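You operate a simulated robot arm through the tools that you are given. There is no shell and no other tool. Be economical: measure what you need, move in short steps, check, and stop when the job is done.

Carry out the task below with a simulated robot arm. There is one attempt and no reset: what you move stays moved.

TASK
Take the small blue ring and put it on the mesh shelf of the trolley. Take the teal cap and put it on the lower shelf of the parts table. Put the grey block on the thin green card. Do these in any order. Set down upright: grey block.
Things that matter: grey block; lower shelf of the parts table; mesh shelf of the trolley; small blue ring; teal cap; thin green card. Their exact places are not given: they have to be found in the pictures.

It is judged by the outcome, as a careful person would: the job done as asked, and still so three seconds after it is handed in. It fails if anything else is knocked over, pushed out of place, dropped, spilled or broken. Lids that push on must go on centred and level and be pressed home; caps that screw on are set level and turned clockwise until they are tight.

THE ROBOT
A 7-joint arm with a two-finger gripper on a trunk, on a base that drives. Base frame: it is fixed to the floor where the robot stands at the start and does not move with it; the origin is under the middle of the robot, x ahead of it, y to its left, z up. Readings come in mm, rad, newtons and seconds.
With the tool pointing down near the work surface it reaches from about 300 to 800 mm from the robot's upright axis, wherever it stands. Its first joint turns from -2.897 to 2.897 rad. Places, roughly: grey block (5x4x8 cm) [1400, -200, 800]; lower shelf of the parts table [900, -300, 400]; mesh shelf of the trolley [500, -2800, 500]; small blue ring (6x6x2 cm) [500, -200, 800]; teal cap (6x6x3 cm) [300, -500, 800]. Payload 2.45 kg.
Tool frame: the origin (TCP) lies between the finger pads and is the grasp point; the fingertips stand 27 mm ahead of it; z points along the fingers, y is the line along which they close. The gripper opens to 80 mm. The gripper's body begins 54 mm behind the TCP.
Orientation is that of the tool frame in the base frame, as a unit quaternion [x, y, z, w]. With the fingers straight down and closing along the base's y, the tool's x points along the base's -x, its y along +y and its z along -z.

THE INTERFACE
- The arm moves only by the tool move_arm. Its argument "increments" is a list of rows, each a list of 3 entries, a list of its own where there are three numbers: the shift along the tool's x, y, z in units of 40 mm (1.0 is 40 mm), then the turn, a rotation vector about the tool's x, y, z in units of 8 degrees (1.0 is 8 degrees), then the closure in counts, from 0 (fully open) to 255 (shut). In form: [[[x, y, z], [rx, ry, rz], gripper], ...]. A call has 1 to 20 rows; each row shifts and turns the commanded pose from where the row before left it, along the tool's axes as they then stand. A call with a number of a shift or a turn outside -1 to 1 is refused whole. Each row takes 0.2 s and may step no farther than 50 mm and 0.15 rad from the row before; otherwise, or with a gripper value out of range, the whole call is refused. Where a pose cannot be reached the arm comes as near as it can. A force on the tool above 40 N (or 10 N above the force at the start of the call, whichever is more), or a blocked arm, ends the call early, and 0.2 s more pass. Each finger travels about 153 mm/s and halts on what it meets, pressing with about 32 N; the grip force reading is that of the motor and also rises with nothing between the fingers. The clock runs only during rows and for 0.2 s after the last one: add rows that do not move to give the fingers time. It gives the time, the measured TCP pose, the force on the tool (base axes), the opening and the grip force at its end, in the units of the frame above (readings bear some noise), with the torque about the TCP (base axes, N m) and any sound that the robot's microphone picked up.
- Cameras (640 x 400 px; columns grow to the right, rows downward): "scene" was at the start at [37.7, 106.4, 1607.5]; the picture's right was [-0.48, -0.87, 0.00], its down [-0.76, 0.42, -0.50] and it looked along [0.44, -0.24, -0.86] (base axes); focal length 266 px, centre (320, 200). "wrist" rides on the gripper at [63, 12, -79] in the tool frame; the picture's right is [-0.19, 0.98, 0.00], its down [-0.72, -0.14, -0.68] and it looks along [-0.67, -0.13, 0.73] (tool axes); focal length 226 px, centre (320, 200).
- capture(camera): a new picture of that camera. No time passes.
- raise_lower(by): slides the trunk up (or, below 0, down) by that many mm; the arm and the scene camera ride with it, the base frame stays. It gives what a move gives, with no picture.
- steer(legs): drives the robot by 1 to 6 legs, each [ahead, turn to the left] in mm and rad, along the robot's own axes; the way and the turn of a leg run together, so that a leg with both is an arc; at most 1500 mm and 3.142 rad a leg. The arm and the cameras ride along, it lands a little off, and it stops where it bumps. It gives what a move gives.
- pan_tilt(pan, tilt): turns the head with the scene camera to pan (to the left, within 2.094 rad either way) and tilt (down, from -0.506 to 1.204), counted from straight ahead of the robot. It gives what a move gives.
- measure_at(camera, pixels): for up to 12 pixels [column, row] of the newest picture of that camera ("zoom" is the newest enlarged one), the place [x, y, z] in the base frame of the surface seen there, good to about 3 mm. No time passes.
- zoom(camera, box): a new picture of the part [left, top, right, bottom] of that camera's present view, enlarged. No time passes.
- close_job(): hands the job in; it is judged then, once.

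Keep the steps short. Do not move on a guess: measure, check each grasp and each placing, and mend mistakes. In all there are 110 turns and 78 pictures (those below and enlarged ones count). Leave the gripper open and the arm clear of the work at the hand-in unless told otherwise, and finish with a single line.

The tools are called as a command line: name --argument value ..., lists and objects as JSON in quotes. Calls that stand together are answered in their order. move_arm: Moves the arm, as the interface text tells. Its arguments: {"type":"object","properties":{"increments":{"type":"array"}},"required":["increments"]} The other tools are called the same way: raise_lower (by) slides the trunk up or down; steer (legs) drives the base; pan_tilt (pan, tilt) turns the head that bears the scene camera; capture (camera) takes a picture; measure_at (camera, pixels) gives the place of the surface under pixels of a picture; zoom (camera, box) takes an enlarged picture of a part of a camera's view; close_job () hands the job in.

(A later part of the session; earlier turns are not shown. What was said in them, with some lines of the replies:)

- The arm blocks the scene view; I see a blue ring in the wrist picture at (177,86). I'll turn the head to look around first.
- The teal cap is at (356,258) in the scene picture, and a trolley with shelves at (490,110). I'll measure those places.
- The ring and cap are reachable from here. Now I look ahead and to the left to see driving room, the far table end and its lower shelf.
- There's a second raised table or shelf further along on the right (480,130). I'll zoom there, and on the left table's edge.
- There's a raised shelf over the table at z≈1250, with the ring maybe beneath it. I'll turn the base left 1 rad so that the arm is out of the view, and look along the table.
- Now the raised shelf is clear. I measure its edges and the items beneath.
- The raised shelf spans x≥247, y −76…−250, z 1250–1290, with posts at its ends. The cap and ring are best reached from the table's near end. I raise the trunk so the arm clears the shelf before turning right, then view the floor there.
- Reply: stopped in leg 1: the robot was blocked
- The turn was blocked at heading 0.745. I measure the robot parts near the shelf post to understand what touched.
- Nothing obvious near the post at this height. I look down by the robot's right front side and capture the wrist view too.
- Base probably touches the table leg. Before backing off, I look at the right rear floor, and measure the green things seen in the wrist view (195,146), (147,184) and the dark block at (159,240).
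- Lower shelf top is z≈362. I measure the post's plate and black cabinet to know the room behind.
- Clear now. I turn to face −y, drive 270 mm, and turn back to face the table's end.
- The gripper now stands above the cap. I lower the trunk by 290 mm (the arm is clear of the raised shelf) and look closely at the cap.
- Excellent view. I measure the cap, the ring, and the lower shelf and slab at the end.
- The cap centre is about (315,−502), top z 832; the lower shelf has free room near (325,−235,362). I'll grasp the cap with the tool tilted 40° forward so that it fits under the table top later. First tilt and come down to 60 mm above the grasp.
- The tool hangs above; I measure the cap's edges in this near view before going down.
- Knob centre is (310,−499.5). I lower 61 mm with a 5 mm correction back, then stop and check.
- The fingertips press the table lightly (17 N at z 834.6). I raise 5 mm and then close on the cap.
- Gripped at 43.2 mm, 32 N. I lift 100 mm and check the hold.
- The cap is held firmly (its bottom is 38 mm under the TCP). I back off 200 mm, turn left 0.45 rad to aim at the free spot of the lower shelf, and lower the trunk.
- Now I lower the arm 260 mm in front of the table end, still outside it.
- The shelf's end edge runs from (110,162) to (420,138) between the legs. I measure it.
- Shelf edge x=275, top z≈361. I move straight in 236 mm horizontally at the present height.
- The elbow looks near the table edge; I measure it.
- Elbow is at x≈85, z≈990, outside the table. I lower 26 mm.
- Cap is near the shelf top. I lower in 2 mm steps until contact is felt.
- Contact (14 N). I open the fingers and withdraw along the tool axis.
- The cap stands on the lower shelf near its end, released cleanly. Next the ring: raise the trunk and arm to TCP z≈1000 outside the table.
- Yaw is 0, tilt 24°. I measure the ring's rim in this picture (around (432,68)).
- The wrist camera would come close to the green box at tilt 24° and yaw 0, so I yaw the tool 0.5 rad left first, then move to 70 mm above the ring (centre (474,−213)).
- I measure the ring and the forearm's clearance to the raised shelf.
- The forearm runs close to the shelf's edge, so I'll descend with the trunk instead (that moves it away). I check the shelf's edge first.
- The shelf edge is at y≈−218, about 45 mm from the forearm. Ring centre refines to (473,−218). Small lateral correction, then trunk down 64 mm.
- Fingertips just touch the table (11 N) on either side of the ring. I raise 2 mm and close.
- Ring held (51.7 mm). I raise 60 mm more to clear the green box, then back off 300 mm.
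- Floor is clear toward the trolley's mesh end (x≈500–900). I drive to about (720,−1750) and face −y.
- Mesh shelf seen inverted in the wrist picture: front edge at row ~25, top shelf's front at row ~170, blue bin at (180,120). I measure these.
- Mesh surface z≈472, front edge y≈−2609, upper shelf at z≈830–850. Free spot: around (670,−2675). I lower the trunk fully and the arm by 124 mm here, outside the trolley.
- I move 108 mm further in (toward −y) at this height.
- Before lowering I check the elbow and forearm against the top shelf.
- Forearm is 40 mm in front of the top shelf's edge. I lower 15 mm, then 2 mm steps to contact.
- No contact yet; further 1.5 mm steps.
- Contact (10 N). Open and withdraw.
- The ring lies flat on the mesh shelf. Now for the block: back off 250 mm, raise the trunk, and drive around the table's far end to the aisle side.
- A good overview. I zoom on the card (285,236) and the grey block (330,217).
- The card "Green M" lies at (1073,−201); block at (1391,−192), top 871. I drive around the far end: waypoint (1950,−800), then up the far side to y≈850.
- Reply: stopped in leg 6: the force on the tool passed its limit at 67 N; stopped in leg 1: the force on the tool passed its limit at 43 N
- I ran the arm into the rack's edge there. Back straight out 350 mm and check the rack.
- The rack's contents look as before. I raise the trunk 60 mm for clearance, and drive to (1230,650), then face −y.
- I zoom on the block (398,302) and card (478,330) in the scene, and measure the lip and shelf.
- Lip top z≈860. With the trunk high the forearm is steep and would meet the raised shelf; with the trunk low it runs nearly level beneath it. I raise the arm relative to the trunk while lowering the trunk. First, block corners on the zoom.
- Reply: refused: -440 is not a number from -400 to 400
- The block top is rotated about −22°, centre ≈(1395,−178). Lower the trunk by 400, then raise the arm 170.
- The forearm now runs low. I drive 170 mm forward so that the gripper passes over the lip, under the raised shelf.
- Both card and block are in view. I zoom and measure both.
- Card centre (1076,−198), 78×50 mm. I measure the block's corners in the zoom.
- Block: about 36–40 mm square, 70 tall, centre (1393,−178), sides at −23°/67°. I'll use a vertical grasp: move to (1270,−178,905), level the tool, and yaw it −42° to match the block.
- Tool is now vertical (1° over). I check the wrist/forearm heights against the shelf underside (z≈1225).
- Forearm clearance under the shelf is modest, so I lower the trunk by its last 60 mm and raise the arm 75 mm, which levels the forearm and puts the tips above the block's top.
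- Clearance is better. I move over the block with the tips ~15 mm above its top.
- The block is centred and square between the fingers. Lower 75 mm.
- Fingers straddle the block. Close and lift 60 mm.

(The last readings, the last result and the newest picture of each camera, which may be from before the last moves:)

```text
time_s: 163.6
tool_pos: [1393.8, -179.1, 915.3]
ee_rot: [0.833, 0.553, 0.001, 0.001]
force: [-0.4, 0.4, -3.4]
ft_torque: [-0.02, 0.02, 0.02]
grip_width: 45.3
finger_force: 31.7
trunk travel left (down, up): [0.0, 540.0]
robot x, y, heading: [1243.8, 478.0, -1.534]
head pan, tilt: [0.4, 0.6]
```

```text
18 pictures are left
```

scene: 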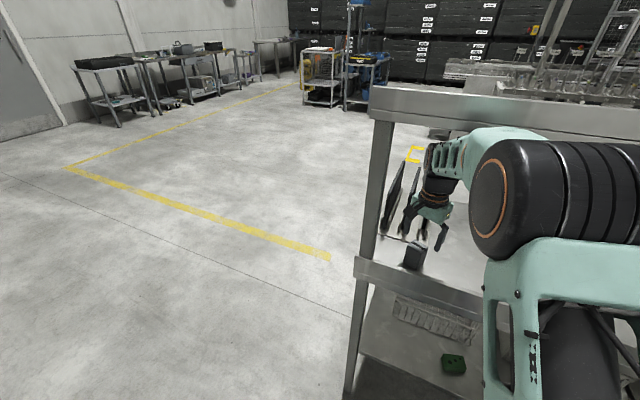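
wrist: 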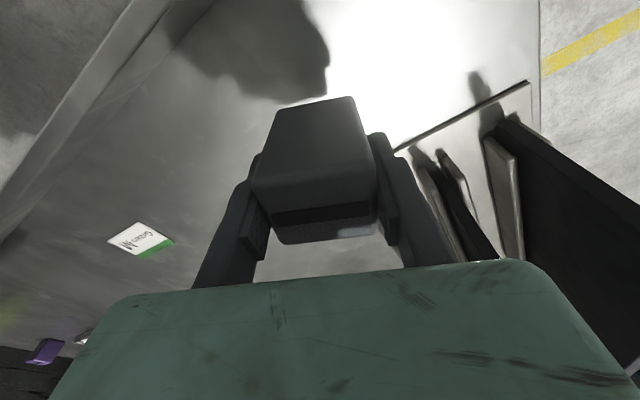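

Block held (45.3 mm). I turn it +23° to align with the card and carry it over to above the card.

move_arm --increments '[[[0, 0, 0], [0, 0, -0.96], 255], [[0, 0, 0], [0, 0, -0.96], 255], [[0, 0, 0], [0, 0, -0.96], 255], [[0, 0, 0], [0, 0, 0], 255]]'

move_arm --increments '[[[-0.059, -0.9, 0], [0, 0, 0], 255], [[-0.059, -0.95, 0], [0, 0, 0], 255], [[-0.059, -0.95, 0], [0, 0, 0], 255], [[-0.059, -0.95, 0], [0, 0, 0], 255], [[-0.059, -0.95, 0], [0, 0, 0], 255], [[-0.059, -0.95, 0], [0, 0, 0], 255], [[-0.059, -0.95, 0], [0, 0, 0], 255], [[-0.059, -0.95, 0], [0, 0, 0], 255], [[0, -0.38, 0], [0, 0, 0], 255], [[0, 0, 0], [0, 0, 0], 255]]'

capture --camera "wrist"

```text
time_s: 164.6
tool_pos: [1392.8, -177.0, 916.2]
ee_rot: [0.706, 0.708, 0.002, 0.001]
force: [-0.1, 0.3, -3.1]
ft_torque: [0.02, -0.01, 0.04]
grip_width: 45.4
finger_force: 32.4
trunk travel left (down, up): [0.0, 540.0]
robot x, y, heading: [1239.1, 477.6, -1.533]
head pan, tilt: [0.4, 0.6]
```

```text
time_s: 166.8
tool_pos: [1075.0, -196.2, 915.8]
ee_rot: [0.707, 0.707, 0.001, 0.002]
force: [-0.4, -0.5, -3.0]
ft_torque: [-0.01, 0.02, 0.02]
grip_width: 45.5
finger_force: 31.8
trunk travel left (down, up): [0.0, 540.0]
robot x, y, heading: [1241.5, 478.9, -1.537]
head pan, tilt: [0.4, 0.6]
```

```text
17 pictures are left
```

wrist: 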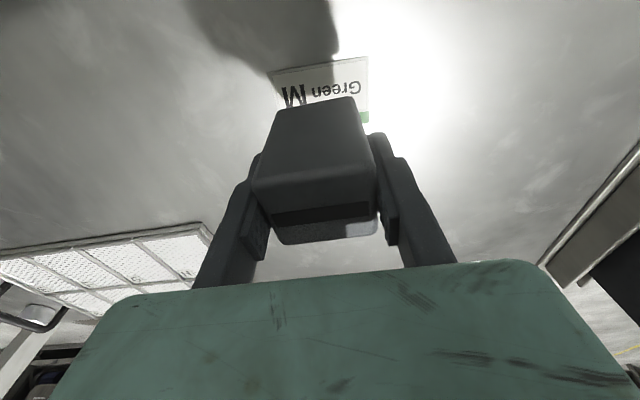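

Over the card. I confirm the card's corners visible here.

measure_at --camera "wrist" --pixels '[[274, 73], [366, 59], [367, 118], [280, 105], [350, 82]]'

move_arm --increments '[[[0, 0, 0.5], [0, 0, 0], 255], [[0, 0, 0.5], [0, 0, 0], 255], [[0, 0, 0.25], [0, 0, 0], 255], [[0, 0, 0], [0, 0, 0], 255]]'

capture --camera "scene"

```text
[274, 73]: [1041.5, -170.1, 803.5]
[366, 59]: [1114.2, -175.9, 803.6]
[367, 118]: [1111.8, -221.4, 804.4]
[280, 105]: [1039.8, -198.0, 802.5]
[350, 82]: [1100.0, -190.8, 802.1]
```

```text
time_s: 167.8
tool_pos: [1076.2, -195.4, 864.1]
ee_rot: [0.707, 0.708, 0.002, 0.001]
force: [0.1, 1.6, -3.8]
ft_torque: [0.03, 0.0, -0.02]
grip_width: 45.6
finger_force: 31.7
trunk travel left (down, up): [0.0, 540.0]
robot x, y, heading: [1237.3, 476.4, -1.539]
head pan, tilt: [0.4, 0.6]
```

```text
16 pictures are left
```

scene: 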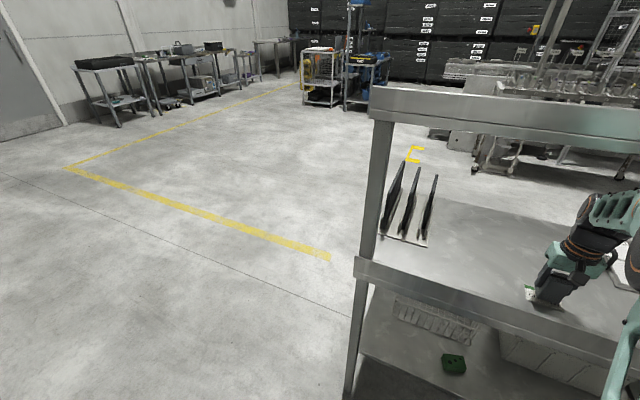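

Card centre (1077,−198). I shift 2.5 mm and lower in small steps to contact.

move_arm --increments '[[[-0.06, 0, 0.1], [0, 0, 0], 255], [[0, 0, 0.05], [0, 0, 0], 255], [[0, 0, 0.05], [0, 0, 0], 255], [[0, 0, 0.04], [0, 0, 0], 255], [[0, 0, 0], [0, 0, 0], 255]]'

```text
time_s: 169.0
tool_pos: [1077.2, -199.2, 855.1]
ee_rot: [0.706, 0.708, 0.002, 0.001]
force: [-0.6, 0.8, -3.7]
ft_torque: [-0.01, 0.01, 0.0]
grip_width: 45.3
finger_force: 32.1
trunk travel left (down, up): [0.0, 540.0]
robot x, y, heading: [1240.6, 474.1, -1.534]
head pan, tilt: [0.4, 0.6]
```

move_arm --increments '[[[0, 0, 0.03], [0, 0, 0], 255], [[0, 0, 0.03], [0, 0, 0], 255], [[0, 0, 0], [0, 0, 0], 255]]'

```text
time_s: 169.8
tool_pos: [1077.0, -199.1, 853.8]
ee_rot: [0.707, 0.708, 0.0, 0.002]
force: [1.6, -0.9, 4.9]
ft_torque: [0.07, 0.0, -0.04]
grip_width: 45.9
finger_force: 31.7
trunk travel left (down, up): [0.0, 540.0]
robot x, y, heading: [1239.7, 477.7, -1.536]
head pan, tilt: [0.4, 0.6]
```

Contact with the card (force went from −3.7 to +4.9 N). Open and lift straight up 78 mm.

move_arm --increments '[[[0, 0, 0], [0, 0, 0], 100], [[0, 0, 0], [0, 0, 0], 0], [[0, 0, 0], [0, 0, 0], 0], [[0, 0, -0.4], [0, 0, 0], 0], [[0, 0, -0.7], [0, 0, 0], 0], [[0, 0, -0.85], [0, 0, 0], 0], [[0, 0, 0], [0, 0, 0], 0]]'

capture --camera "wrist"

```text
time_s: 171.4
tool_pos: [1076.9, -199.0, 932.4]
ee_rot: [0.706, 0.708, 0.002, 0.001]
force: [0.2, 0.6, -0.5]
ft_torque: [0.0, -0.02, -0.01]
grip_width: 80.2
finger_force: 0.1
trunk travel left (down, up): [0.0, 540.0]
robot x, y, heading: [1243.7, 476.8, -1.537]
head pan, tilt: [0.4, 0.6]
```

```text
15 pictures are left
```

wrist: 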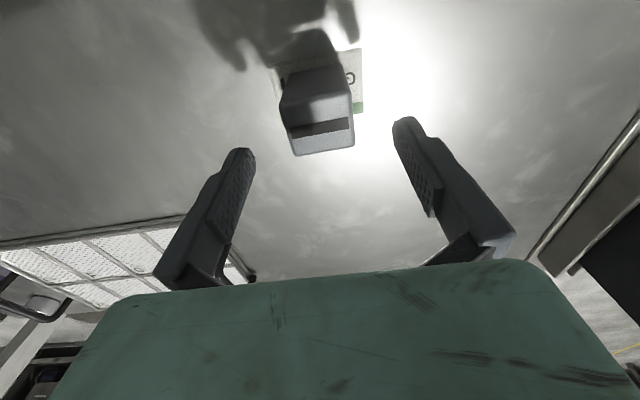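

The block stands upright on the card. I back the robot out 300 mm and take a final look.

steer --legs '[[-320, 0]]'

pan_tilt --pan -0.2 --tilt 0.6

capture --camera "scene"

capture --camera "wrist"

```text
time_s: 173.5
tool_pos: [1066.5, 120.3, 932.0]
ee_rot: [0.706, 0.709, 0.002, 0.001]
force: [-0.5, 0.2, -0.2]
ft_torque: [0.01, 0.0, 0.05]
grip_width: 80.0
finger_force: 0.1
trunk travel left (down, up): [0.0, 540.0]
robot x, y, heading: [1229.1, 795.4, -1.527]
head pan, tilt: [0.4, 0.6]
```

```text
time_s: 174.5
tool_pos: [1066.1, 120.1, 931.4]
ee_rot: [0.706, 0.709, 0.001, 0.002]
force: [-0.8, -1.2, -0.3]
ft_torque: [-0.02, 0.01, 0.01]
grip_width: 80.0
finger_force: 0.2
trunk travel left (down, up): [0.0, 540.0]
robot x, y, heading: [1232.0, 798.4, -1.531]
head pan, tilt: [-0.201, 0.6]
```

```text
14 pictures are left
```

scene: 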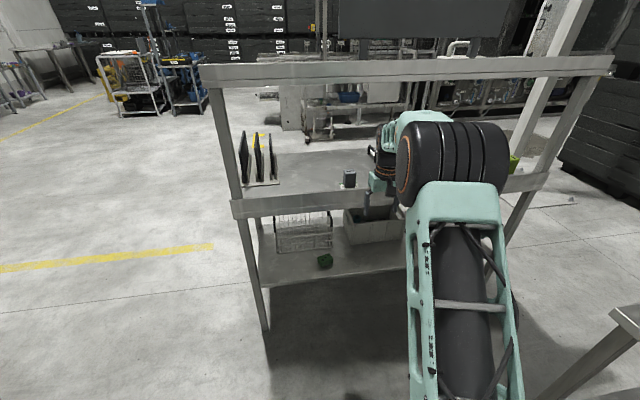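

```text
13 pictures are left
```

wrist: 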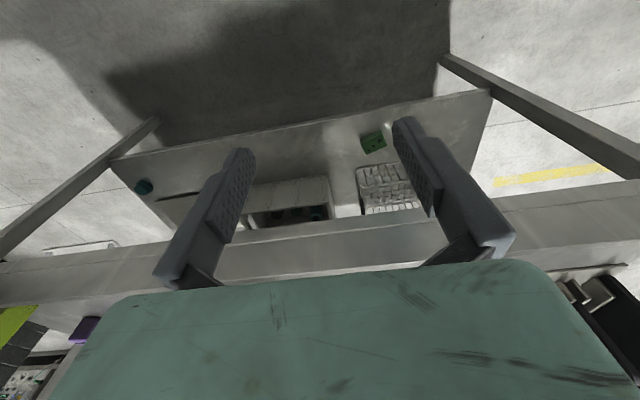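

I zoom on the block, then turn the head to check the rack I touched.

zoom --camera "scene" --box '[300, 140, 420, 215]'

pan_tilt --pan 2.09 --tilt 0.35

capture --camera "scene"

```text
5.33 times, centred on (360, 178) of scene
```

zoom: 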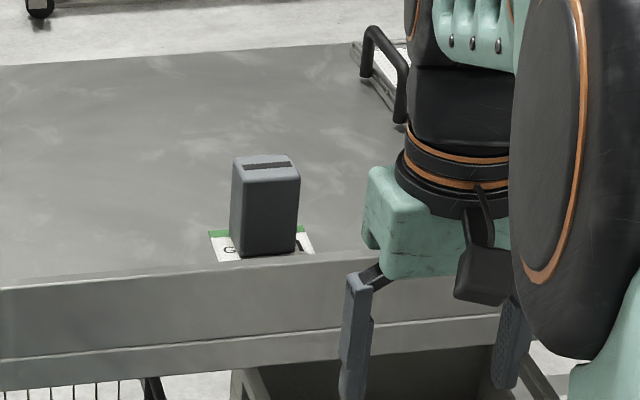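

```text
time_s: 176.7
tool_pos: [1066.9, 120.2, 931.8]
ee_rot: [0.706, 0.708, 0.001, 0.0]
force: [0.2, 0.8, 0.0]
ft_torque: [0.01, -0.02, 0.0]
grip_width: 79.9
finger_force: 0.1
trunk travel left (down, up): [0.0, 540.0]
robot x, y, heading: [1230.9, 793.3, -1.533]
head pan, tilt: [2.089, 0.351]
```

```text
11 pictures are left
```

scene: 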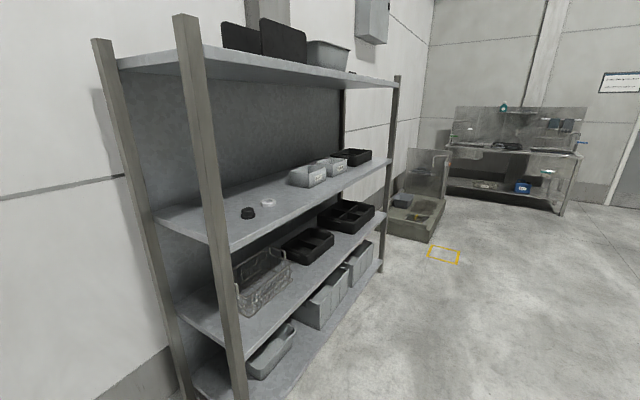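

The block stands upright on the card, the ring is on the mesh shelf, the cap is on the lower shelf, and the rack shows nothing displaced or fallen. The gripper is open and clear, so I hand in.

close_job

```text
The job is handed in.
```

The ring is on the trolley's mesh shelf, the cap is on the parts table's lower shelf and the block stands upright on the green card; on the way the arm bumped the storage rack once (67 N peak, about 43 N more on the next turn), and nothing looks fallen or moved there in the last picture.
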